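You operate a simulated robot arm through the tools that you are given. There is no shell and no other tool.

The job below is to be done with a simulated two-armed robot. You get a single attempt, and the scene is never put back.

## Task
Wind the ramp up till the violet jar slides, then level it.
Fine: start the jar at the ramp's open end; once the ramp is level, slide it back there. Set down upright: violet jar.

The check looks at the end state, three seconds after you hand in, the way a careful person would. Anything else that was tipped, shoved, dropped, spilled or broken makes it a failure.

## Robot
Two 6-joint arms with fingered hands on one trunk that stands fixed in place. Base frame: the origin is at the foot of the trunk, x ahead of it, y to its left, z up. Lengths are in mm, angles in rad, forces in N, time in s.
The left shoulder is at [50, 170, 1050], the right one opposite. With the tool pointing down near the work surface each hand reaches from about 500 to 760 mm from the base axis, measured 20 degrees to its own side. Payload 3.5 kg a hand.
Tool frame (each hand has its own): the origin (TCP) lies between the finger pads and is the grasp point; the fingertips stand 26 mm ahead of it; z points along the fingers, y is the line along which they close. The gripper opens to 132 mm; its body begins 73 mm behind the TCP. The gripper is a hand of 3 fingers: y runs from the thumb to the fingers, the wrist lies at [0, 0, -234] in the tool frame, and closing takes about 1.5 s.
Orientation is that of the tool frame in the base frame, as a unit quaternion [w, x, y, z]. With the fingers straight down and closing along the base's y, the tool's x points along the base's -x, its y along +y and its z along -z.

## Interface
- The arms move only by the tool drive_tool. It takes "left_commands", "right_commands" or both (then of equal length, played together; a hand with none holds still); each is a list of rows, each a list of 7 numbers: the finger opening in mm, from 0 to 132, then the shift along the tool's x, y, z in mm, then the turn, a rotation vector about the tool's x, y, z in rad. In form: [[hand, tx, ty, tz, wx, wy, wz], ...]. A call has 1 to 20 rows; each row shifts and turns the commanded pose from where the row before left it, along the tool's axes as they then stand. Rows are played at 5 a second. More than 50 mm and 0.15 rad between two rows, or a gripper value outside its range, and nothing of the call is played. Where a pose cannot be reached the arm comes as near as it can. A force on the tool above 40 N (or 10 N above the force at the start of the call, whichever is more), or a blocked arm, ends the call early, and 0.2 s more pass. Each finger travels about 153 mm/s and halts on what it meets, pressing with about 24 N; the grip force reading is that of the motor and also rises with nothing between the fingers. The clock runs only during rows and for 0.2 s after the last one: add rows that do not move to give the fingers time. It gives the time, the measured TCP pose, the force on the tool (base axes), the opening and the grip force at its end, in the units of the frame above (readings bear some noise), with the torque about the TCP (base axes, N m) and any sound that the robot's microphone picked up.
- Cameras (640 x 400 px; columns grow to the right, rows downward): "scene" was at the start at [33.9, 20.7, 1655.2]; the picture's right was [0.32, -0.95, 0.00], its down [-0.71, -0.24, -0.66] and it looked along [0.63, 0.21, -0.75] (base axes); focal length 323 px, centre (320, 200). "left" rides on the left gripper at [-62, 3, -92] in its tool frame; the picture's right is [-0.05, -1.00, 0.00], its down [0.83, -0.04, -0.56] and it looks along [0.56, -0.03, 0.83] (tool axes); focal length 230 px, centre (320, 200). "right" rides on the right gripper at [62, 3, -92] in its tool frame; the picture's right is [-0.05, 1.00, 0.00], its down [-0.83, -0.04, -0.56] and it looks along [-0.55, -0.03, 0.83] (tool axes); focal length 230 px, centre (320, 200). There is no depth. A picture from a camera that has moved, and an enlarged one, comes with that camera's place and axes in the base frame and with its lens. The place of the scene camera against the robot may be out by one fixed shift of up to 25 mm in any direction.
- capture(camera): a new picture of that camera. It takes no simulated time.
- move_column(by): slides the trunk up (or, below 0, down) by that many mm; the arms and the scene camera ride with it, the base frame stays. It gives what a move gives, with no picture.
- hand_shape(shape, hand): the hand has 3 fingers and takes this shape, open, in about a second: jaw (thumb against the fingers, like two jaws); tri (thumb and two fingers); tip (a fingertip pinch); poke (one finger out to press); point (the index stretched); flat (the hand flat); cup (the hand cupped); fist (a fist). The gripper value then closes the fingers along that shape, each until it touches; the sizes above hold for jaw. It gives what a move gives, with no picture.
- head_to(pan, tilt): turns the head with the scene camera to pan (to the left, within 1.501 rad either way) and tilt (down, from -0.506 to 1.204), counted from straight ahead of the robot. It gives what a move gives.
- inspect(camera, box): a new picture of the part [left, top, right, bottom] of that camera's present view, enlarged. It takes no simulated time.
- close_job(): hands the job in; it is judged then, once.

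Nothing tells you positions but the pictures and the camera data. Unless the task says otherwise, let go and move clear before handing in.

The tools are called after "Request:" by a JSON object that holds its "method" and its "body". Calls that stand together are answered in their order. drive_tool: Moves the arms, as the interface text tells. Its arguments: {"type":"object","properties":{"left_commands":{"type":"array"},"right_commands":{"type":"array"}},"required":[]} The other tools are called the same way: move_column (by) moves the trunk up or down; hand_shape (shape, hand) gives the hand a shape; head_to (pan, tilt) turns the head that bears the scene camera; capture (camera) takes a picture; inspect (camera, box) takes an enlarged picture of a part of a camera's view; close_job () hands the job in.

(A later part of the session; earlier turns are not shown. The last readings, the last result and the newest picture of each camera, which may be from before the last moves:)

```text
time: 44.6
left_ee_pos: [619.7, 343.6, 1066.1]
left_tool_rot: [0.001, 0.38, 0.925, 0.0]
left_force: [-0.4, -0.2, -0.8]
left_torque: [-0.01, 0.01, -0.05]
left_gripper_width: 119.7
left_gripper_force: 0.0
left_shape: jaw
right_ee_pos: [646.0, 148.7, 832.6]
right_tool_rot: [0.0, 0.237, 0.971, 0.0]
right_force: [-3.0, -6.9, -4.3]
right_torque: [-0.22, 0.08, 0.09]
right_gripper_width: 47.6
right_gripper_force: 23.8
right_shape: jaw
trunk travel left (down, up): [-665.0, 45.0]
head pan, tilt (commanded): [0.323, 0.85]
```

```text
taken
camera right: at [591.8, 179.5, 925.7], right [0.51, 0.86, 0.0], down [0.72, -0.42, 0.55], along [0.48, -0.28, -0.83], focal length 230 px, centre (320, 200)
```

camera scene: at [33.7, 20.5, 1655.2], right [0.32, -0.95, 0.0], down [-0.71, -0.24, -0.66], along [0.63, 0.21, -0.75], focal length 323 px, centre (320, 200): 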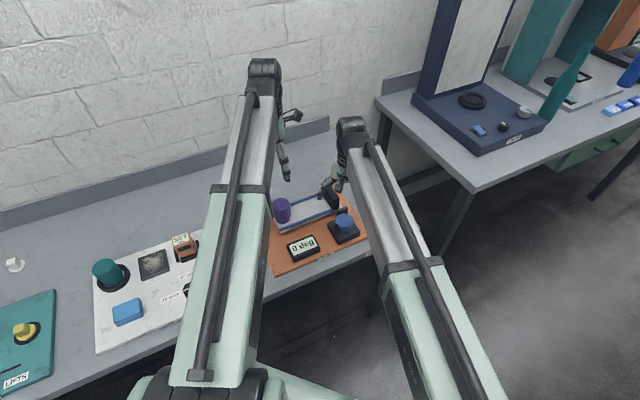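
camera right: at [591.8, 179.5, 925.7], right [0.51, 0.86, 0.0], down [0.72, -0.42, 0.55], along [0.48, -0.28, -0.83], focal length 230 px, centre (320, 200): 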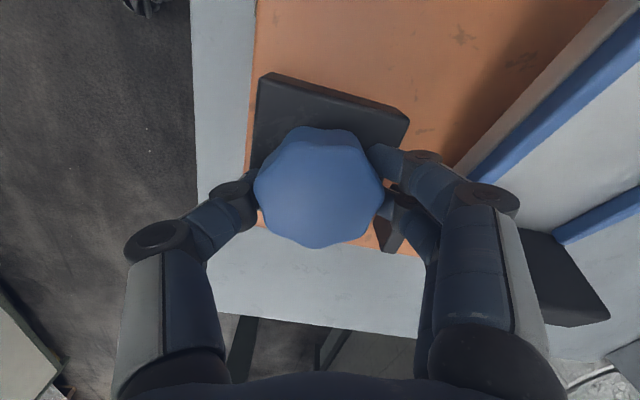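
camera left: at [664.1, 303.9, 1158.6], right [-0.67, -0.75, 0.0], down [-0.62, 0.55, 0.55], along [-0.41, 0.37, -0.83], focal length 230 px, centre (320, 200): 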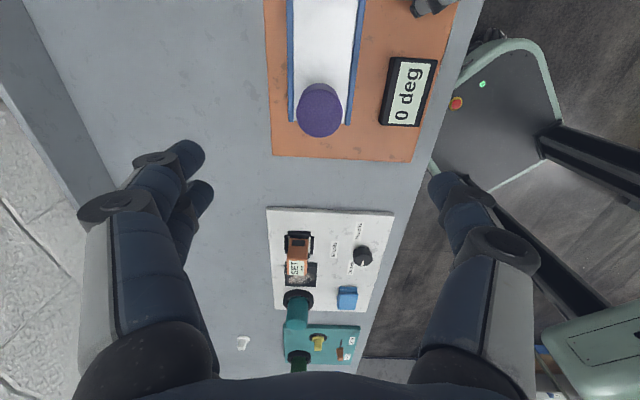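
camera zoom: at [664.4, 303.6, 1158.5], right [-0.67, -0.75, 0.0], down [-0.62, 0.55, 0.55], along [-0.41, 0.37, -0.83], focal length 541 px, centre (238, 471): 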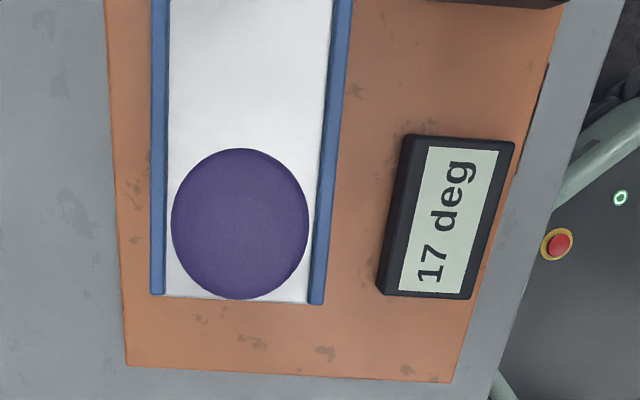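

17°, no slide yet, and the fingers pass near the bracket with no rise in force. I'll continue carefully.

Request:
{"method": "drive_tool", "body": {"right_commands": [[40, 0, 0, 0, 0, 0, 0.05], [40, 0, 0, 0, 0, 0, 0.05], [40, 0, 0, 0, 0, 0, 0.05], [40, 0, 0, 0, 0, 0, 0], [40, 0, 0, 0, 0, 0, 0]]}}

Request:
{"method": "inspect", "body": {"camera": "left", "box": [230, 0, 480, 170]}}

Request:
{"method": "capture", "body": {"camera": "right"}}

```text
time: 45.8
left_ee_pos: [618.1, 343.9, 1064.0]
left_tool_rot: [0.0, 0.38, 0.925, 0.0]
left_force: [0.5, -0.3, -0.5]
left_torque: [0.02, 0.0, 0.01]
left_gripper_width: 119.8
left_gripper_force: 0.0
left_shape: jaw
right_ee_pos: [644.6, 148.4, 832.5]
right_tool_rot: [0.001, 0.309, 0.951, 0.0]
right_force: [1.0, -9.1, -3.8]
right_torque: [-0.25, 0.09, 0.11]
right_gripper_width: 47.7
right_gripper_force: 24.3
right_shape: jaw
trunk travel left (down, up): [-665.0, 45.0]
head pan, tilt (commanded): [0.323, 0.85]
```

```text
2.35 times, centred on (355, 85) of left
camera zoom: at [664.7, 303.4, 1158.3], right [-0.67, -0.75, 0.0], down [-0.62, 0.55, 0.55], along [-0.41, 0.37, -0.83], focal length 541 px, centre (238, 471)
```

zoom: 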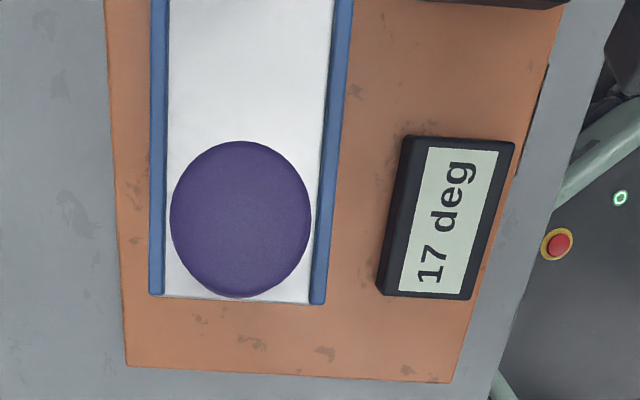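

```text
taken
camera right: at [596.8, 187.1, 925.7], right [0.63, 0.78, 0.0], down [0.65, -0.52, 0.56], along [0.43, -0.35, -0.83], focal length 230 px, centre (320, 200)
```

right: 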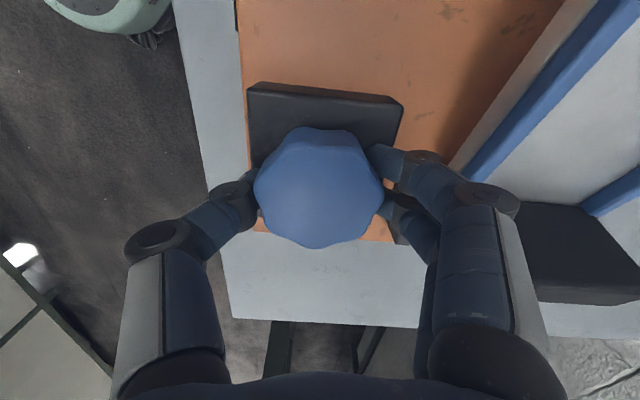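

Still holding; the actual angle is about 19° by knob count. I'll keep stepping.

Request:
{"method": "drive_tool", "body": {"right_commands": [[40, 0, 0, 0, 0, 0, 0.05], [40, 0, 0, 0, 0, 0, 0.05], [40, 0, 0, 0, 0, 0, 0.05], [40, 0, 0, 0, 0, 0, 0], [40, 0, 0, 0, 0, 0, 0]]}}

Request:
{"method": "inspect", "body": {"camera": "left", "box": [230, 0, 480, 170]}}

Request:
{"method": "capture", "body": {"camera": "right"}}

```text
time: 47.0
left_ee_pos: [619.6, 343.0, 1065.3]
left_tool_rot: [0.0, 0.38, 0.925, 0.0]
left_force: [0.0, 0.0, -0.3]
left_torque: [0.04, 0.02, 0.03]
left_gripper_width: 119.7
left_gripper_force: 0.1
left_shape: jaw
right_ee_pos: [644.9, 148.2, 833.2]
right_tool_rot: [-0.001, 0.38, 0.925, 0.0]
right_force: [-0.5, -11.2, -1.2]
right_torque: [-0.31, 0.13, 0.07]
right_gripper_width: 47.7
right_gripper_force: 23.8
right_shape: jaw
trunk travel left (down, up): [-665.0, 45.0]
head pan, tilt (commanded): [0.323, 0.85]
```

```text
2.35 times, centred on (355, 85) of left
camera zoom: at [664.4, 303.2, 1158.6], right [-0.67, -0.75, 0.0], down [-0.62, 0.55, 0.55], along [-0.41, 0.37, -0.83], focal length 541 px, centre (238, 471)
```

zoom: 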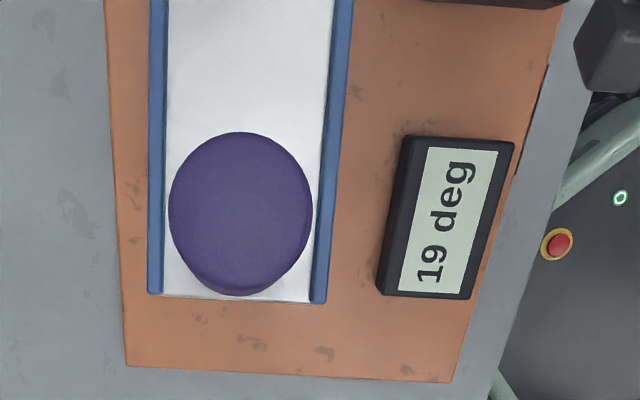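

```text
taken
camera right: at [603.1, 193.7, 925.5], right [0.74, 0.67, 0.0], down [0.56, -0.61, 0.56], along [0.37, -0.41, -0.83], focal length 230 px, centre (320, 200)
```

right: 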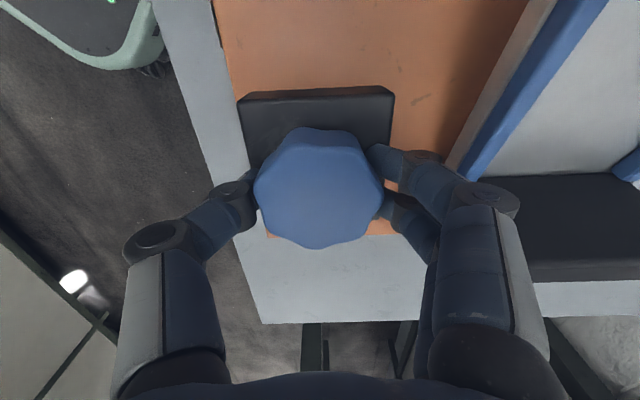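

19°, still in place. Continuing.

Request:
{"method": "drive_tool", "body": {"right_commands": [[40, 0, 0, 0, 0, 0, 0.05], [40, 0, 0, 0, 0, 0, 0.05], [40, 0, 0, 0, 0, 0, 0], [40, 0, 0, 0, 0, 0, 0]]}}

Request:
{"method": "inspect", "body": {"camera": "left", "box": [230, 0, 480, 170]}}

Request:
{"method": "capture", "body": {"camera": "right"}}

Request:
{"method": "inspect", "body": {"camera": "scene", "box": [240, 130, 420, 260]}}

```text
time: 48.0
left_ee_pos: [619.2, 342.6, 1065.7]
left_tool_rot: [0.001, 0.38, 0.925, 0.001]
left_force: [-0.2, 0.9, 0.2]
left_torque: [-0.01, 0.0, 0.0]
left_gripper_width: 119.8
left_gripper_force: 0.1
left_shape: jaw
right_ee_pos: [644.8, 147.0, 832.5]
right_tool_rot: [0.0, 0.425, 0.905, 0.0]
right_force: [-2.5, -12.7, -3.8]
right_torque: [-0.33, 0.19, 0.07]
right_gripper_width: 48.2
right_gripper_force: 23.7
right_shape: jaw
trunk travel left (down, up): [-665.0, 45.0]
head pan, tilt (commanded): [0.323, 0.85]
```

```text
2.35 times, centred on (355, 85) of left
camera zoom: at [664.4, 303.1, 1158.6], right [-0.67, -0.75, 0.0], down [-0.62, 0.55, 0.55], along [-0.41, 0.37, -0.83], focal length 541 px, centre (238, 471)
```

zoom: 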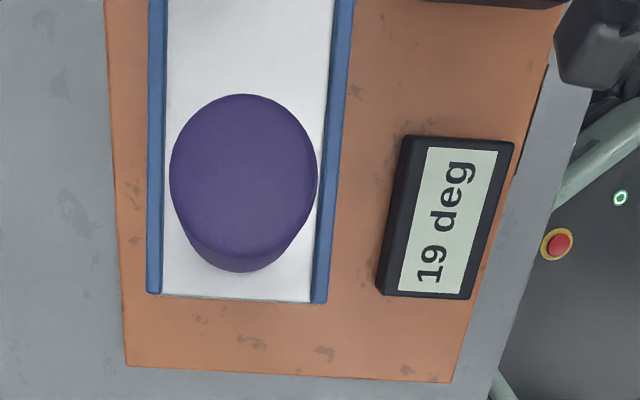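

```text
taken
camera right: at [608.2, 197.9, 925.6], right [0.8, 0.6, 0.0], down [0.5, -0.67, 0.55], along [0.33, -0.45, -0.83], focal length 230 px, centre (320, 200)
```

right: 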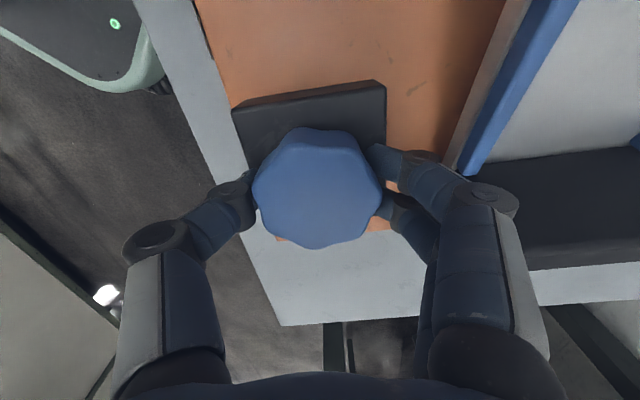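

```text
3.08 times, centred on (330, 195) of scene
camera zoom: at [33.9, 19.4, 1655.2], right [0.32, -0.95, 0.0], down [-0.71, -0.24, -0.66], along [0.63, 0.21, -0.75], focal length 993 px, centre (289, 215)
```

zoom: 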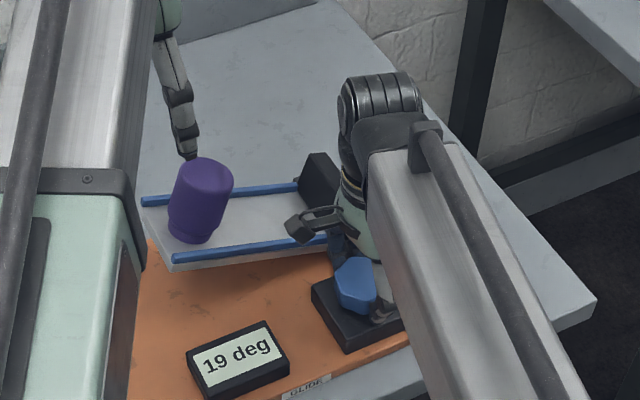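

The jar has begun to slide at 19°. I'll hold still and let it run down to the stop.

Request:
{"method": "drive_tool", "body": {"right_commands": [[40, 0, 0, 0, 0, 0, 0], [40, 0, 0, 0, 0, 0, 0], [40, 0, 0, 0, 0, 0, 0], [40, 0, 0, 0, 0, 0, 0]]}}

Request:
{"method": "inspect", "body": {"camera": "left", "box": [230, 0, 480, 170]}}

Request:
{"method": "inspect", "body": {"camera": "scene", "box": [240, 130, 420, 260]}}

```text
time: 49.0
left_ee_pos: [618.8, 343.0, 1064.4]
left_tool_rot: [0.0, 0.38, 0.925, 0.001]
left_force: [-1.5, 0.5, -0.9]
left_torque: [-0.02, 0.01, 0.0]
left_gripper_width: 119.8
left_gripper_force: 0.1
left_shape: jaw
right_ee_pos: [645.0, 148.6, 833.6]
right_tool_rot: [0.0, 0.425, 0.905, 0.0]
right_force: [-3.5, -13.2, -4.1]
right_torque: [-0.28, 0.19, 0.09]
right_gripper_width: 47.9
right_gripper_force: 23.6
right_shape: jaw
trunk travel left (down, up): [-665.0, 45.0]
head pan, tilt (commanded): [0.323, 0.85]
```

```text
2.35 times, centred on (355, 85) of left
camera zoom: at [664.4, 303.2, 1158.6], right [-0.67, -0.75, 0.0], down [-0.62, 0.55, 0.55], along [-0.41, 0.37, -0.83], focal length 541 px, centre (238, 471)
```

zoom: 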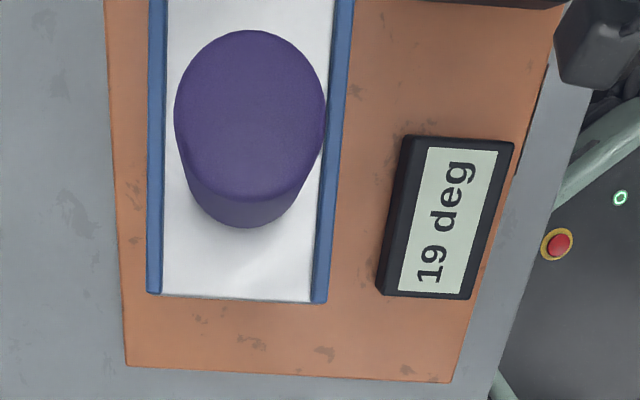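

```text
3.08 times, centred on (330, 195) of scene
camera zoom: at [34.0, 19.4, 1655.2], right [0.32, -0.95, 0.0], down [-0.71, -0.24, -0.66], along [0.63, 0.21, -0.75], focal length 993 px, centre (289, 215)
```

zoom: 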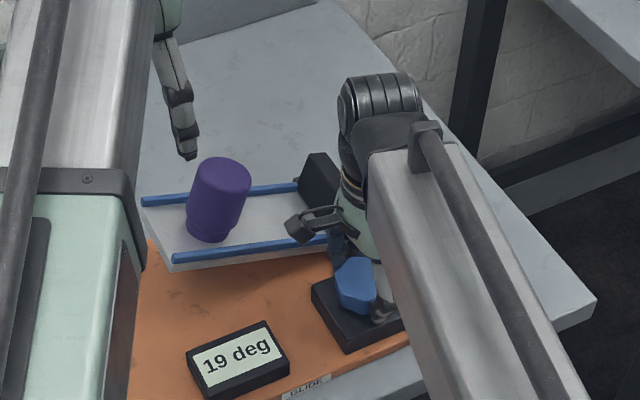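

It slides slowly and smoothly. I'll keep holding.

Request:
{"method": "drive_tool", "body": {"right_commands": [[40, 0, 0, 0, 0, 0, 0], [40, 0, 0, 0, 0, 0, 0], [40, 0, 0, 0, 0, 0, 0], [40, 0, 0, 0, 0, 0, 0], [40, 0, 0, 0, 0, 0, 0], [40, 0, 0, 0, 0, 0, 0], [40, 0, 0, 0, 0, 0, 0], [40, 0, 0, 0, 0, 0, 0], [40, 0, 0, 0, 0, 0, 0], [40, 0, 0, 0, 0, 0, 0]]}}

Request:
{"method": "inspect", "body": {"camera": "left", "box": [230, 0, 480, 170]}}

Request:
{"method": "inspect", "body": {"camera": "scene", "box": [240, 130, 420, 260]}}

```text
time: 51.2
left_ee_pos: [619.0, 343.6, 1064.6]
left_tool_rot: [0.0, 0.381, 0.925, 0.001]
left_force: [0.3, 0.8, -0.8]
left_torque: [-0.01, 0.02, 0.0]
left_gripper_width: 119.8
left_gripper_force: 0.0
left_shape: jaw
right_ee_pos: [645.1, 148.5, 832.6]
right_tool_rot: [0.0, 0.426, 0.905, -0.001]
right_force: [-3.2, -13.3, -4.4]
right_torque: [-0.31, 0.16, 0.09]
right_gripper_width: 47.6
right_gripper_force: 23.9
right_shape: jaw
trunk travel left (down, up): [-665.0, 45.0]
head pan, tilt (commanded): [0.323, 0.85]
```

```text
2.35 times, centred on (355, 85) of left
camera zoom: at [664.4, 303.2, 1158.6], right [-0.67, -0.75, 0.0], down [-0.62, 0.55, 0.55], along [-0.41, 0.37, -0.83], focal length 541 px, centre (238, 471)
```

zoom: 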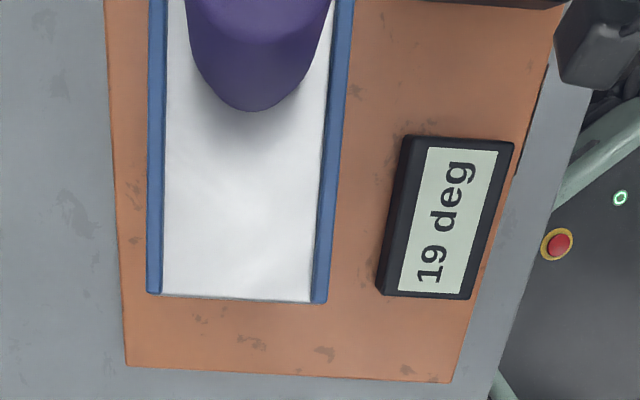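

```text
3.08 times, centred on (330, 195) of scene
camera zoom: at [34.0, 19.4, 1655.2], right [0.32, -0.95, 0.0], down [-0.71, -0.24, -0.66], along [0.63, 0.21, -0.75], focal length 993 px, centre (289, 215)
```

zoom: 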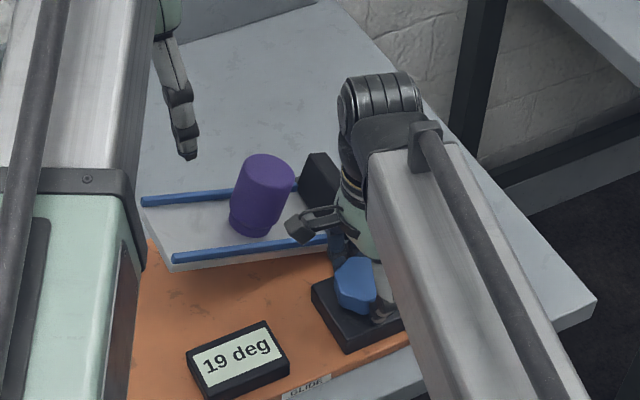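

The jar is still sliding, upright. I'll wait for it to reach the stop.

Request:
{"method": "drive_tool", "body": {"right_commands": [[40, 0, 0, 0, 0, 0, 0], [40, 0, 0, 0, 0, 0, 0], [40, 0, 0, 0, 0, 0, 0], [40, 0, 0, 0, 0, 0, 0], [40, 0, 0, 0, 0, 0, 0], [40, 0, 0, 0, 0, 0, 0], [40, 0, 0, 0, 0, 0, 0], [40, 0, 0, 0, 0, 0, 0], [40, 0, 0, 0, 0, 0, 0], [40, 0, 0, 0, 0, 0, 0]]}}

Request:
{"method": "capture", "body": {"camera": "right"}}

Request:
{"method": "inspect", "body": {"camera": "scene", "box": [240, 130, 420, 260]}}

```text
time: 53.4
left_ee_pos: [619.2, 343.4, 1065.2]
left_tool_rot: [0.001, 0.381, 0.925, 0.001]
left_force: [0.1, 0.3, -0.3]
left_torque: [-0.02, -0.03, 0.0]
left_gripper_width: 120.0
left_gripper_force: 0.0
left_shape: jaw
right_ee_pos: [645.7, 148.6, 833.1]
right_tool_rot: [0.0, 0.426, 0.905, 0.0]
right_force: [-2.7, -13.2, -3.6]
right_torque: [-0.33, 0.15, 0.07]
right_gripper_width: 47.7
right_gripper_force: 23.7
right_shape: jaw
trunk travel left (down, up): [-665.0, 45.0]
head pan, tilt (commanded): [0.323, 0.85]
```

```text
taken
camera right: at [608.3, 197.9, 925.7], right [0.8, 0.6, 0.0], down [0.5, -0.67, 0.55], along [0.33, -0.44, -0.83], focal length 230 px, centre (320, 200)
```

right: 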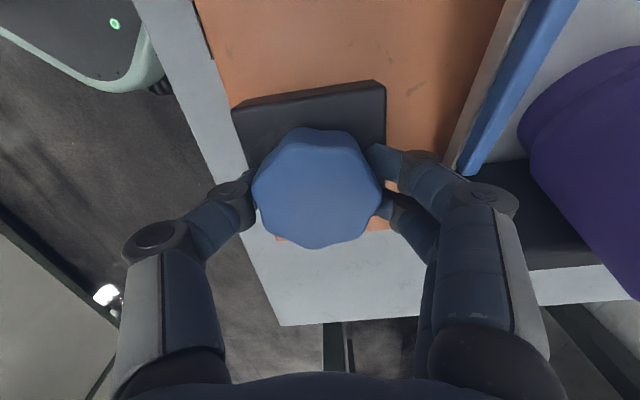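

```text
3.08 times, centred on (330, 195) of scene
camera zoom: at [34.0, 19.4, 1655.2], right [0.32, -0.95, 0.0], down [-0.71, -0.24, -0.66], along [0.63, 0.21, -0.75], focal length 993 px, centre (289, 215)
```

zoom: 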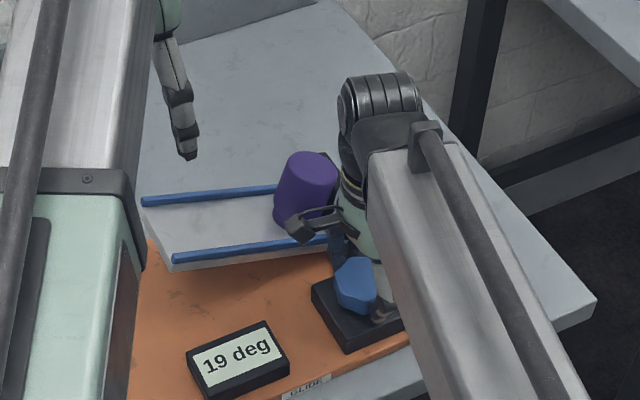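

The jar is at or near the stop. I'll wait another second to make sure it has come to rest.

Request:
{"method": "drive_tool", "body": {"right_commands": [[40, 0, 0, 0, 0, 0, 0], [40, 0, 0, 0, 0, 0, 0], [40, 0, 0, 0, 0, 0, 0], [40, 0, 0, 0, 0, 0, 0], [40, 0, 0, 0, 0, 0, 0], [40, 0, 0, 0, 0, 0, 0]]}}

Request:
{"method": "capture", "body": {"camera": "right"}}

Request:
{"method": "inspect", "body": {"camera": "scene", "box": [240, 130, 420, 260]}}

```text
time: 54.8
left_ee_pos: [619.4, 343.1, 1065.3]
left_tool_rot: [0.0, 0.38, 0.925, 0.001]
left_force: [0.1, -0.7, 0.1]
left_torque: [0.01, -0.02, -0.01]
left_gripper_width: 119.5
left_gripper_force: 0.0
left_shape: jaw
right_ee_pos: [646.1, 148.2, 833.9]
right_tool_rot: [0.0, 0.425, 0.905, -0.001]
right_force: [-2.7, -12.7, -3.8]
right_torque: [-0.36, 0.22, 0.03]
right_gripper_width: 47.8
right_gripper_force: 23.8
right_shape: jaw
trunk travel left (down, up): [-665.0, 45.0]
head pan, tilt (commanded): [0.323, 0.85]
```

```text
taken
camera right: at [608.3, 197.9, 925.7], right [0.8, 0.6, 0.0], down [0.5, -0.67, 0.55], along [0.33, -0.44, -0.83], focal length 230 px, centre (320, 200)
```

right: 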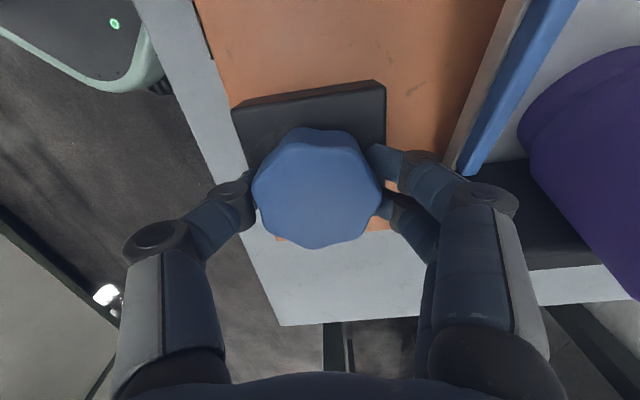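

```text
3.08 times, centred on (330, 195) of scene
camera zoom: at [34.0, 19.4, 1655.2], right [0.32, -0.95, 0.0], down [-0.71, -0.24, -0.66], along [0.63, 0.21, -0.75], focal length 993 px, centre (289, 215)
```

zoom: 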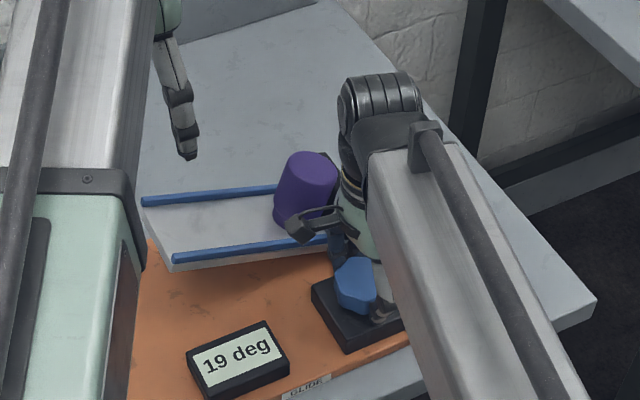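

The jar rests against the stop, upright on the ramp. Now I'll wind back counter-clockwise, in stages, to level the ramp.

Request:
{"method": "drive_tool", "body": {"right_commands": [[40, 0, 0, 0, 0, 0, -0.08], [40, 0, 0, 0, 0, 0, -0.08], [40, 0, 0, 0, 0, 0, -0.08], [40, 0, 0, 0, 0, 0, -0.08], [40, 0, 0, 0, 0, 0, -0.08], [40, 0, 0, 0, 0, 0, -0.08], [40, 0, 0, 0, 0, 0, -0.08], [40, 0, 0, 0, 0, 0, -0.08], [40, 0, 0, 0, 0, 0, -0.08], [40, 0, 0, 0, 0, 0, -0.08], [40, 0, 0, 0, 0, 0, 0]]}}

Request:
{"method": "capture", "body": {"camera": "right"}}

Request:
{"method": "inspect", "body": {"camera": "scene", "box": [240, 130, 420, 260]}}

```text
time: 57.2
left_ee_pos: [618.1, 344.7, 1065.8]
left_tool_rot: [0.0, 0.38, 0.925, 0.0]
left_force: [-0.4, -0.3, 0.3]
left_torque: [0.02, 0.01, 0.0]
left_gripper_width: 120.0
left_gripper_force: 0.1
left_shape: jaw
right_ee_pos: [645.1, 149.7, 832.6]
right_tool_rot: [0.0, 0.038, 0.999, 0.0]
right_force: [2.1, 0.6, -0.7]
right_torque: [-0.16, -0.03, 0.07]
right_gripper_width: 47.5
right_gripper_force: 24.7
right_shape: jaw
trunk travel left (down, up): [-665.0, 45.0]
head pan, tilt (commanded): [0.323, 0.85]
```

```text
taken
camera right: at [583.6, 156.6, 925.3], right [0.13, 0.99, 0.0], down [0.82, -0.11, 0.56], along [0.55, -0.07, -0.83], focal length 230 px, centre (320, 200)
```

right: 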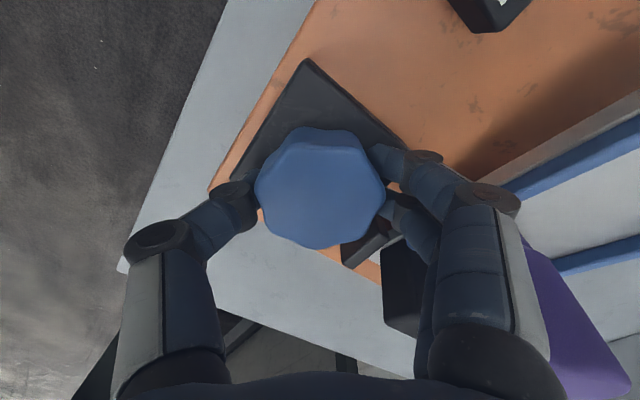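

```text
3.08 times, centred on (330, 195) of scene
camera zoom: at [34.4, 20.8, 1655.2], right [0.32, -0.95, 0.0], down [-0.71, -0.24, -0.66], along [0.63, 0.21, -0.75], focal length 993 px, centre (289, 215)
```

zoom: 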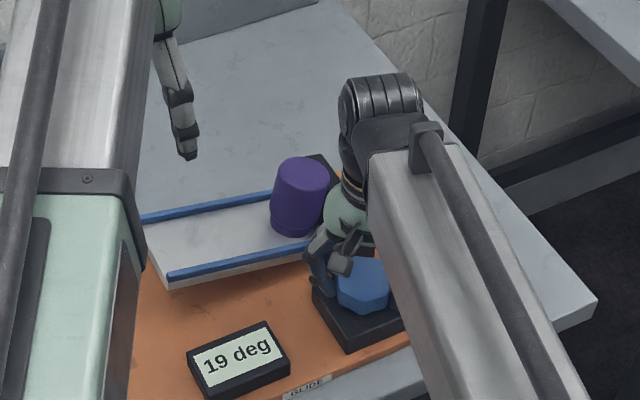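

The ramp is coming down with the jar steady at the stop; the display lags. I'll continue down.

Request:
{"method": "drive_tool", "body": {"right_commands": [[40, 0, 0, 0, 0, 0, -0.08], [40, 0, 0, 0, 0, 0, -0.08], [40, 0, 0, 0, 0, 0, -0.08], [40, 0, 0, 0, 0, 0, -0.08], [40, 0, 0, 0, 0, 0, -0.08], [40, 0, 0, 0, 0, 0, -0.08], [40, 0, 0, 0, 0, 0, -0.08], [40, 0, 0, 0, 0, 0, -0.08], [40, 0, 0, 0, 0, 0, -0.08], [40, 0, 0, 0, 0, 0, -0.08], [40, 0, 0, 0, 0, 0, 0], [40, 0, 0, 0, 0, 0, 0]]}}

Request:
{"method": "capture", "body": {"camera": "right"}}

Request:
{"method": "inspect", "body": {"camera": "scene", "box": [240, 130, 420, 260]}}

```text
time: 59.8
left_ee_pos: [619.2, 345.0, 1064.7]
left_tool_rot: [0.001, 0.38, 0.925, 0.0]
left_force: [0.3, -0.3, 0.1]
left_torque: [-0.01, 0.02, 0.01]
left_gripper_width: 119.6
left_gripper_force: 0.0
left_shape: jaw
right_ee_pos: [646.0, 149.0, 833.3]
right_tool_rot: [0.0, -0.353, 0.936, 0.0]
right_force: [0.4, 4.7, -1.9]
right_torque: [-0.02, -0.08, 0.05]
right_gripper_width: 47.8
right_gripper_force: 24.5
right_shape: jaw
trunk travel left (down, up): [-665.0, 45.0]
head pan, tilt (commanded): [0.323, 0.85]
```

```text
taken
camera right: at [596.6, 111.0, 925.4], right [-0.62, 0.78, 0.0], down [0.65, 0.52, 0.56], along [0.44, 0.34, -0.83], focal length 230 px, centre (320, 200)
```

right: 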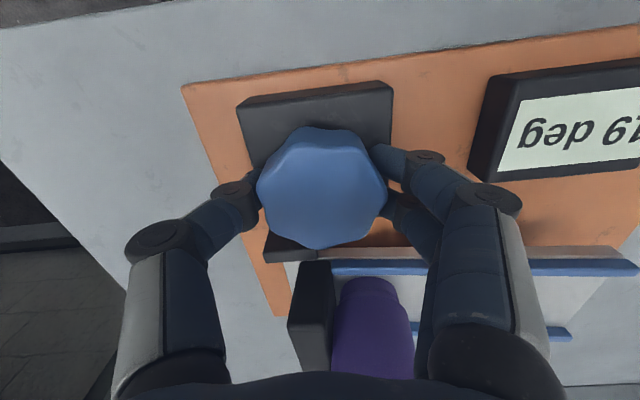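

```text
3.08 times, centred on (330, 195) of scene
camera zoom: at [34.2, 21.2, 1655.2], right [0.32, -0.95, 0.0], down [-0.71, -0.24, -0.66], along [0.63, 0.21, -0.75], focal length 993 px, centre (289, 215)
```

zoom: 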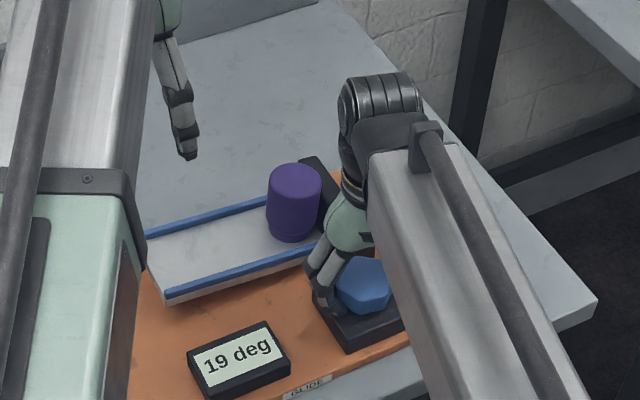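

The display stays at 19° (it seems to latch the slide angle), so I'll judge level by the pictures. I'll wind back the remaining amount in steps.

Request:
{"method": "drive_tool", "body": {"right_commands": [[40, 0, 0, 0, 0, 0, -0.08], [40, 0, 0, 0, 0, 0, -0.08], [40, 0, 0, 0, 0, 0, -0.08], [40, 0, 0, 0, 0, 0, -0.08], [40, 0, 0, 0, 0, 0, 0]]}}

Request:
{"method": "capture", "body": {"camera": "right"}}

Request:
{"method": "inspect", "body": {"camera": "left", "box": [230, 0, 480, 170]}}

Request:
{"method": "inspect", "body": {"camera": "scene", "box": [240, 130, 420, 260]}}

```text
time: 61.0
left_ee_pos: [618.3, 344.3, 1064.7]
left_tool_rot: [0.001, 0.38, 0.925, -0.001]
left_force: [-0.1, -0.1, -0.3]
left_torque: [-0.01, 0.0, 0.0]
left_gripper_width: 119.7
left_gripper_force: 0.0
left_shape: jaw
right_ee_pos: [645.3, 149.8, 832.9]
right_tool_rot: [0.001, -0.497, 0.868, 0.0]
right_force: [-0.5, 5.6, -1.0]
right_torque: [0.06, -0.09, 0.0]
right_gripper_width: 47.6
right_gripper_force: 24.2
right_shape: jaw
trunk travel left (down, up): [-665.0, 45.0]
head pan, tilt (commanded): [0.323, 0.85]
```

```text
taken
camera right: at [611.2, 98.0, 925.3], right [-0.84, 0.55, 0.0], down [0.46, 0.7, 0.56], along [0.3, 0.46, -0.83], focal length 230 px, centre (320, 200)
```

right: 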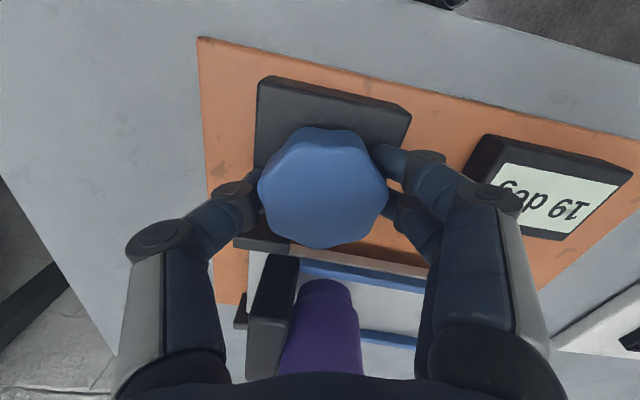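

```text
2.35 times, centred on (355, 85) of left
camera zoom: at [664.3, 304.6, 1158.2], right [-0.67, -0.75, 0.0], down [-0.62, 0.55, 0.55], along [-0.41, 0.37, -0.83], focal length 541 px, centre (238, 471)
```

zoom: 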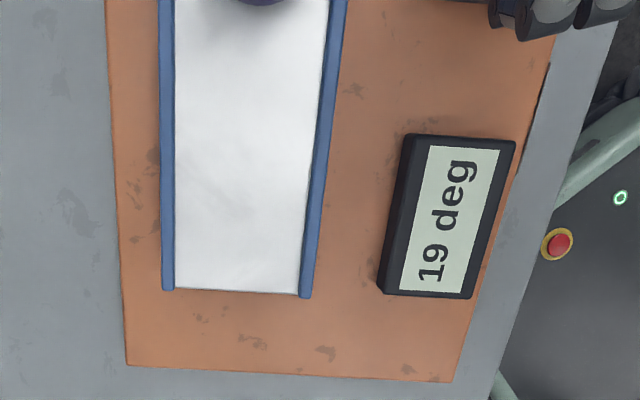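

```text
3.08 times, centred on (330, 195) of scene
camera zoom: at [34.0, 21.4, 1655.2], right [0.32, -0.95, 0.0], down [-0.71, -0.24, -0.66], along [0.63, 0.21, -0.75], focal length 993 px, centre (289, 215)
```

zoom: 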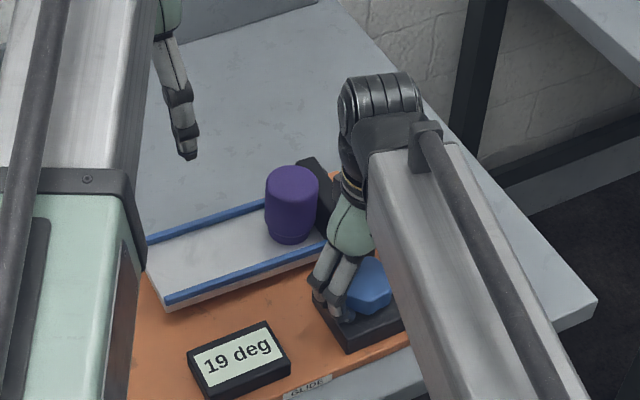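

About 3° remains by the rail positions. I'll finish the turn back to the starting hand angle.

Request:
{"method": "drive_tool", "body": {"right_commands": [[40, 0, 0, 0, 0, 0, -0.07], [40, 0, 0, 0, 0, 0, -0.07], [40, 0, 0, 0, 0, 0, -0.07], [40, 0, 0, 0, 0, 0, -0.07], [40, 0, 0, 0, 0, 0, -0.06], [40, 0, 0, 0, 0, 0, 0], [40, 0, 0, 0, 0, 0, 0]]}}

Request:
{"method": "capture", "body": {"camera": "right"}}

Request:
{"method": "inspect", "body": {"camera": "left", "box": [230, 0, 480, 170]}}

Request:
{"method": "inspect", "body": {"camera": "scene", "box": [240, 130, 420, 260]}}

```text
time: 62.6
left_ee_pos: [618.7, 345.1, 1065.6]
left_tool_rot: [0.001, 0.381, 0.925, -0.001]
left_force: [0.6, -0.2, 0.5]
left_torque: [0.0, -0.01, -0.02]
left_gripper_width: 120.0
left_gripper_force: 0.1
left_shape: jaw
right_ee_pos: [645.3, 150.5, 832.5]
right_tool_rot: [0.0, -0.637, 0.771, 0.001]
right_force: [-3.4, 7.1, -0.6]
right_torque: [0.07, -0.07, 0.06]
right_gripper_width: 47.9
right_gripper_force: 24.2
right_shape: jaw
trunk travel left (down, up): [-665.0, 45.0]
head pan, tilt (commanded): [0.323, 0.85]
```

```text
taken
camera right: at [630.0, 90.2, 925.2], right [-0.97, 0.24, 0.0], down [0.2, 0.81, 0.55], along [0.13, 0.54, -0.83], focal length 230 px, centre (320, 200)
```

right: 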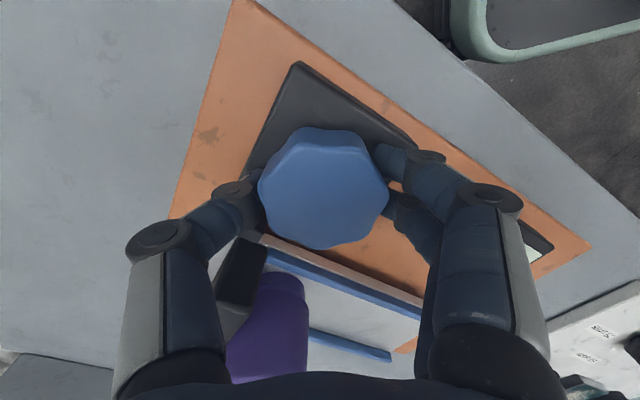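

```text
2.35 times, centred on (355, 85) of left
camera zoom: at [664.1, 304.6, 1158.3], right [-0.67, -0.75, 0.0], down [-0.62, 0.55, 0.55], along [-0.41, 0.37, -0.83], focal length 541 px, centre (238, 471)
```

zoom: 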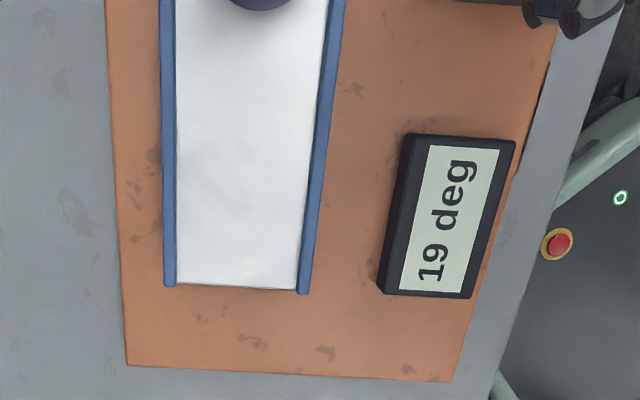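

```text
3.08 times, centred on (330, 195) of scene
camera zoom: at [33.7, 21.5, 1655.2], right [0.32, -0.95, 0.0], down [-0.71, -0.24, -0.66], along [0.63, 0.21, -0.75], focal length 993 px, centre (289, 215)
```

zoom: 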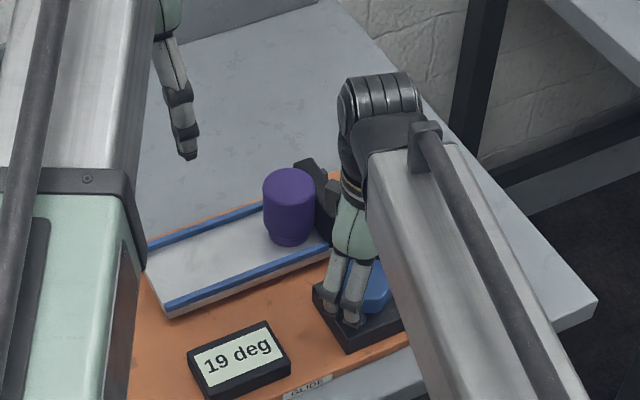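

The rail ends match the initial 0° picture within a pixel, so the ramp is level. I'll open the right hand, rise straight up, and check that the ramp stays level.

Request:
{"method": "drive_tool", "body": {"right_commands": [[55, 0, 0, 0, 0, 0, 0], [70, 0, 0, 0, 0, 0, 0], [88, 0, 0, 0, 0, 0, 0], [88, 0, 0, 0, 0, 0, 0], [88, 0, 0, -15, 0, 0, 0], [88, 0, 0, -25, 0, 0, 0], [88, 0, 0, -35, 0, 0, 0], [88, 0, 0, -35, 0, 0, 0], [88, 0, 0, -35, 0, 0, 0], [88, 0, 0, 0, 0, 0, 0]]}}

Request:
{"method": "capture", "body": {"camera": "right"}}

Request:
{"method": "inspect", "body": {"camera": "left", "box": [230, 0, 480, 170]}}

```text
time: 64.8
left_ee_pos: [619.5, 345.5, 1065.1]
left_tool_rot: [-0.001, 0.381, 0.925, 0.0]
left_force: [-0.7, 0.0, 0.7]
left_torque: [0.01, -0.01, 0.0]
left_gripper_width: 119.8
left_gripper_force: 0.0
left_shape: jaw
right_ee_pos: [640.0, 147.0, 978.6]
right_tool_rot: [0.0, -0.637, 0.771, -0.001]
right_force: [0.2, 0.3, -0.1]
right_torque: [0.0, -0.01, 0.01]
right_gripper_width: 87.6
right_gripper_force: 0.2
right_shape: jaw
trunk travel left (down, up): [-665.0, 45.0]
head pan, tilt (commanded): [0.323, 0.85]
```

```text
taken
camera right: at [626.2, 87.2, 1070.6], right [-0.97, 0.24, 0.0], down [0.2, 0.81, 0.56], along [0.13, 0.54, -0.83], focal length 230 px, centre (320, 200)
```

right: 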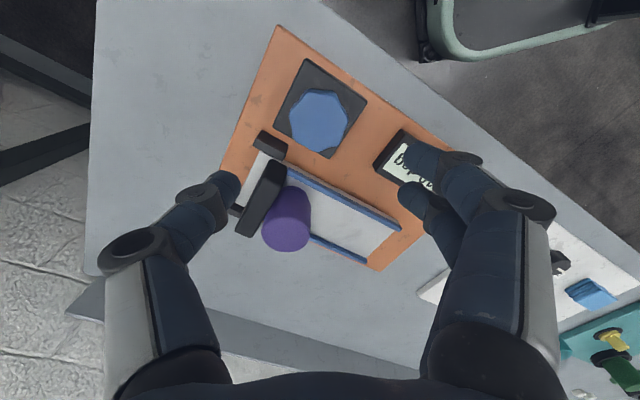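

```text
2.35 times, centred on (355, 85) of left
camera zoom: at [664.5, 304.1, 1158.3], right [-0.67, -0.75, 0.0], down [-0.62, 0.55, 0.55], along [-0.41, 0.37, -0.83], focal length 541 px, centre (238, 471)
```

zoom: 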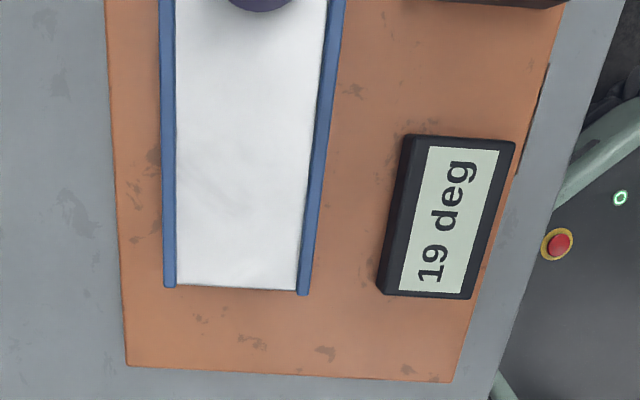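

The right hand is clear and the ramp looks level, with the jar standing at the stop. The right camera has a fine view of the whole ramp; I'll measure the jar from it.

Request:
{"method": "inspect", "body": {"camera": "right", "box": [210, 90, 430, 280]}}

Request:
{"method": "capture", "body": {"camera": "scene"}}

Request:
{"method": "capture", "body": {"camera": "left"}}

```text
2.11 times, centred on (320, 185) of right
camera zoom: at [626.2, 87.2, 1070.6], right [-0.97, 0.24, 0.0], down [0.2, 0.81, 0.56], along [0.13, 0.54, -0.83], focal length 484 px, centre (320, 232)
```

zoom: 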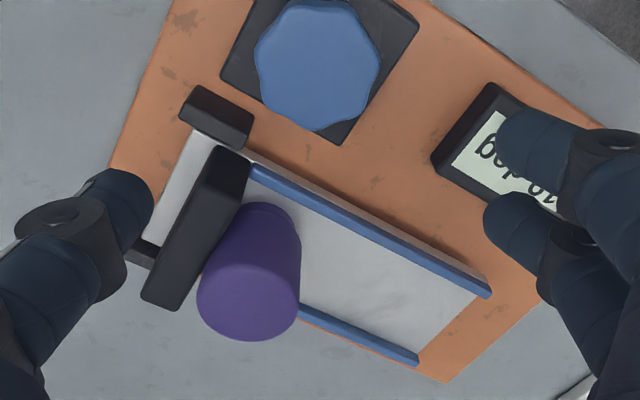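

```text
taken
camera scene: at [34.1, 20.7, 1655.2], right [0.32, -0.95, 0.0], down [-0.71, -0.24, -0.66], along [0.63, 0.21, -0.75], focal length 323 px, centre (320, 200)
```

scene: 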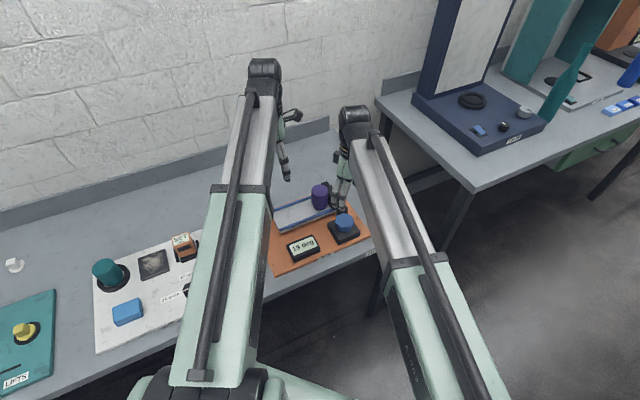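

```text
taken
camera left: at [664.5, 304.1, 1158.3], right [-0.67, -0.75, 0.0], down [-0.62, 0.55, 0.55], along [-0.41, 0.37, -0.83], focal length 230 px, centre (320, 200)
```

left: 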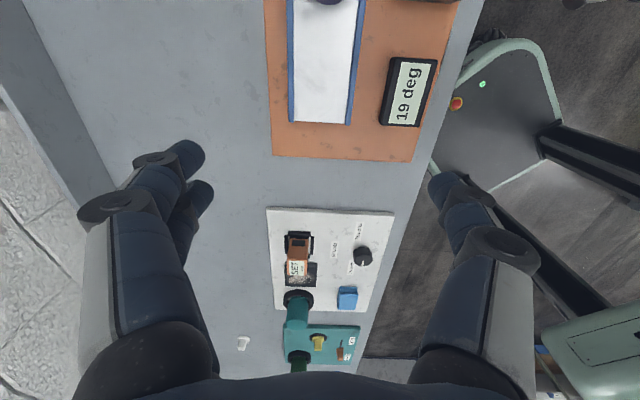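

The jar stands upright at ≈(705,248), about 6 mm toward the near rail. I'll draw the right hand back out of the way but keep its camera on the ramp.

Request:
{"method": "drive_tool", "body": {"right_commands": [[88, 31.6, 16.4, -20, 0, 0, 0], [88, 31.6, 16.4, -20, 0, 0, 0], [88, 31.6, 16.4, -20, 0, 0, 0], [88, 31.6, 16.4, -20, 0, 0, 0], [88, 31.6, 16.4, -20, 0, 0, 0], [88, 0, 0, 0, 0, 0, 0]]}}

Request:
{"method": "capture", "body": {"camera": "right"}}

Request:
{"method": "inspect", "body": {"camera": "scene", "box": [250, 150, 410, 270]}}

```text
time: 66.2
left_ee_pos: [619.3, 344.6, 1064.6]
left_tool_rot: [0.001, 0.38, 0.925, 0.0]
left_force: [-0.1, -0.6, -0.5]
left_torque: [0.01, 0.01, -0.02]
left_gripper_width: 119.8
left_gripper_force: 0.1
left_shape: jaw
right_ee_pos: [534.3, 10.7, 1079.3]
right_tool_rot: [0.001, -0.637, 0.771, 0.0]
right_force: [-0.8, -0.3, -0.4]
right_torque: [0.05, 0.02, 0.03]
right_gripper_width: 87.8
right_gripper_force: 0.0
right_shape: jaw
trunk travel left (down, up): [-665.0, 45.0]
head pan, tilt (commanded): [0.323, 0.85]
```

```text
taken
camera right: at [518.5, -48.6, 1170.9], right [-0.97, 0.24, 0.0], down [0.2, 0.81, 0.55], along [0.13, 0.54, -0.83], focal length 230 px, centre (320, 200)
```

right: 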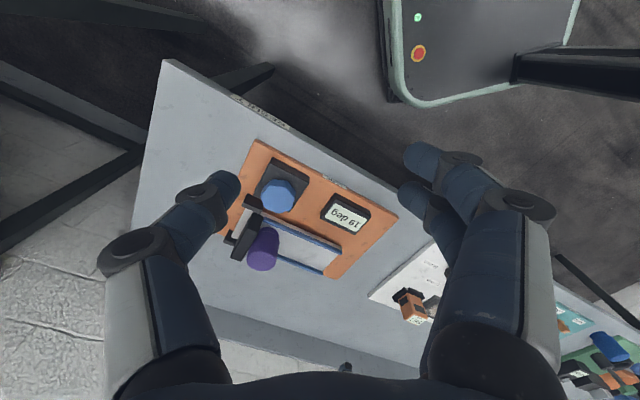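

```text
3.33 times, centred on (330, 210) of scene
camera zoom: at [34.2, 20.9, 1655.2], right [0.32, -0.95, 0.0], down [-0.71, -0.24, -0.66], along [0.63, 0.21, -0.75], focal length 1075 px, centre (287, 167)
```

zoom: 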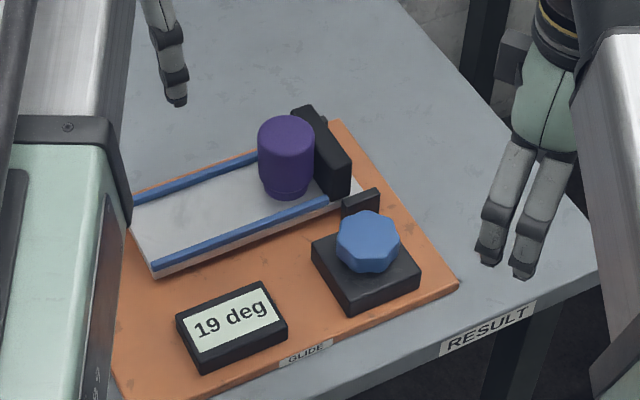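

The ramp looks level and everything else is undisturbed. I'll bring the left hand over the jar at the stop and hover.

Request:
{"method": "drive_tool", "body": {"left_commands": [[110, -32.2, -2, 31, 0, 0, 0], [110, -32.2, -2, 31, 0, 0, 0], [110, -32.2, -2, 31, 0, 0, 0], [110, -32.2, -2, 31, 0, 0, 0], [110, 0, 0, 0, 0, 0, 0]]}}

Request:
{"method": "capture", "body": {"camera": "left"}}

Request:
{"method": "inspect", "body": {"camera": "right", "box": [200, 130, 420, 290]}}

Request:
{"method": "inspect", "body": {"camera": "scene", "box": [250, 150, 410, 270]}}

```text
time: 67.4
left_ee_pos: [703.4, 247.6, 944.1]
left_tool_rot: [0.001, 0.38, 0.925, 0.0]
left_force: [-0.4, -0.6, 1.1]
left_torque: [-0.02, 0.04, -0.04]
left_gripper_width: 110.1
left_gripper_force: 0.0
left_shape: jaw
right_ee_pos: [533.6, 11.8, 1078.8]
right_tool_rot: [0.0, -0.637, 0.771, 0.0]
right_force: [0.8, 0.0, -0.7]
right_torque: [0.0, 0.01, 0.0]
right_gripper_width: 87.9
right_gripper_force: 0.1
right_shape: jaw
trunk travel left (down, up): [-665.0, 45.0]
head pan, tilt (commanded): [0.323, 0.85]
```

```text
taken
camera left: at [749.3, 208.6, 1036.5], right [-0.67, -0.75, 0.0], down [-0.62, 0.55, 0.55], along [-0.41, 0.37, -0.83], focal length 230 px, centre (320, 200)
```

left: 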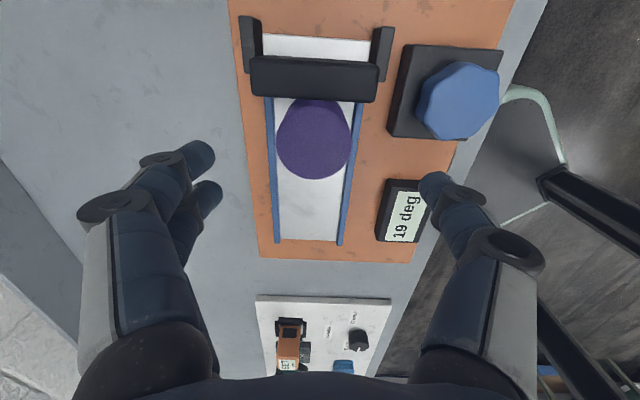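

```text
2.50 times, centred on (310, 210) of right
camera zoom: at [518.2, -48.5, 1170.8], right [-0.97, 0.24, 0.0], down [0.2, 0.81, 0.56], along [0.13, 0.54, -0.83], focal length 575 px, centre (345, 175)
```

zoom: 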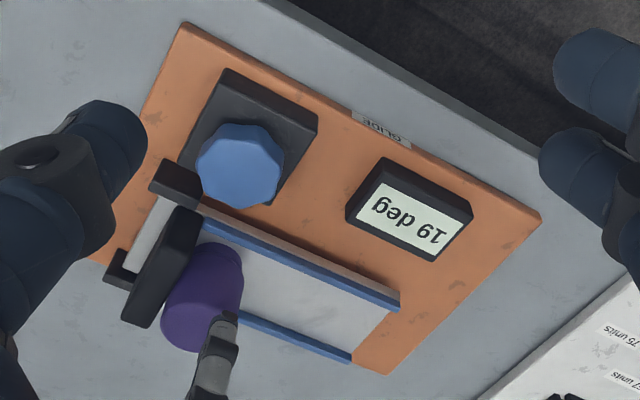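

```text
3.33 times, centred on (330, 210) of scene
camera zoom: at [33.7, 20.8, 1655.2], right [0.32, -0.95, 0.0], down [-0.71, -0.24, -0.66], along [0.63, 0.21, -0.75], focal length 1075 px, centre (287, 167)
```

zoom: 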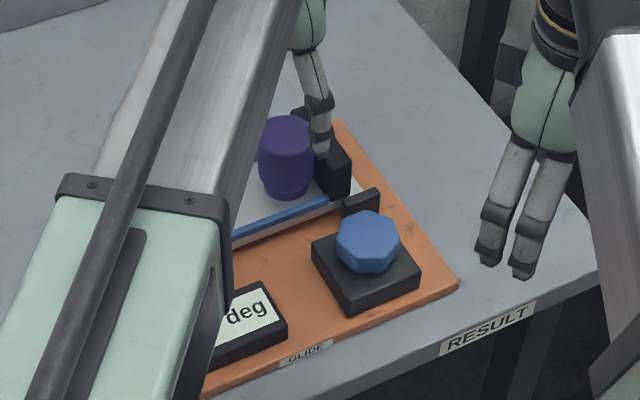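

This view shows the jar against the stop from above, between the rails. I'll zoom in for exact alignment.

Request:
{"method": "inspect", "body": {"camera": "left", "box": [220, 0, 420, 260]}}

Request:
{"method": "inspect", "body": {"camera": "left", "box": [240, 30, 400, 190]}}

```text
1.54 times, centred on (320, 130) of left
camera zoom: at [749.3, 208.6, 1036.5], right [-0.67, -0.75, 0.0], down [-0.62, 0.55, 0.55], along [-0.41, 0.37, -0.83], focal length 354 px, centre (320, 308)
```

zoom: 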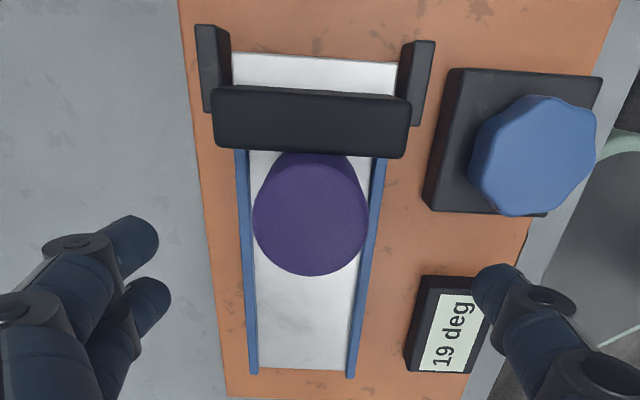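

```text
2.50 times, centred on (320, 110) of left
camera zoom: at [749.3, 208.6, 1036.5], right [-0.67, -0.75, 0.0], down [-0.62, 0.55, 0.55], along [-0.41, 0.37, -0.83], focal length 575 px, centre (320, 425)
```

zoom: 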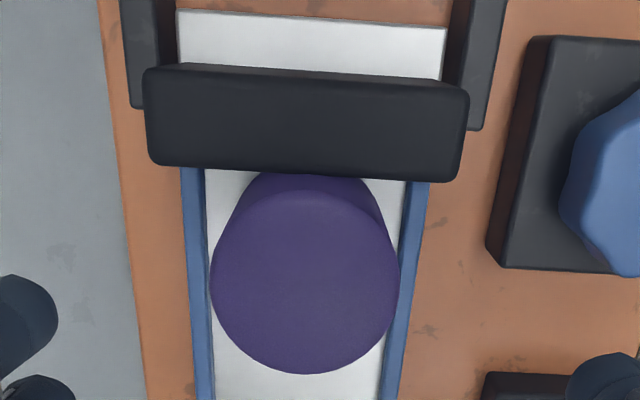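

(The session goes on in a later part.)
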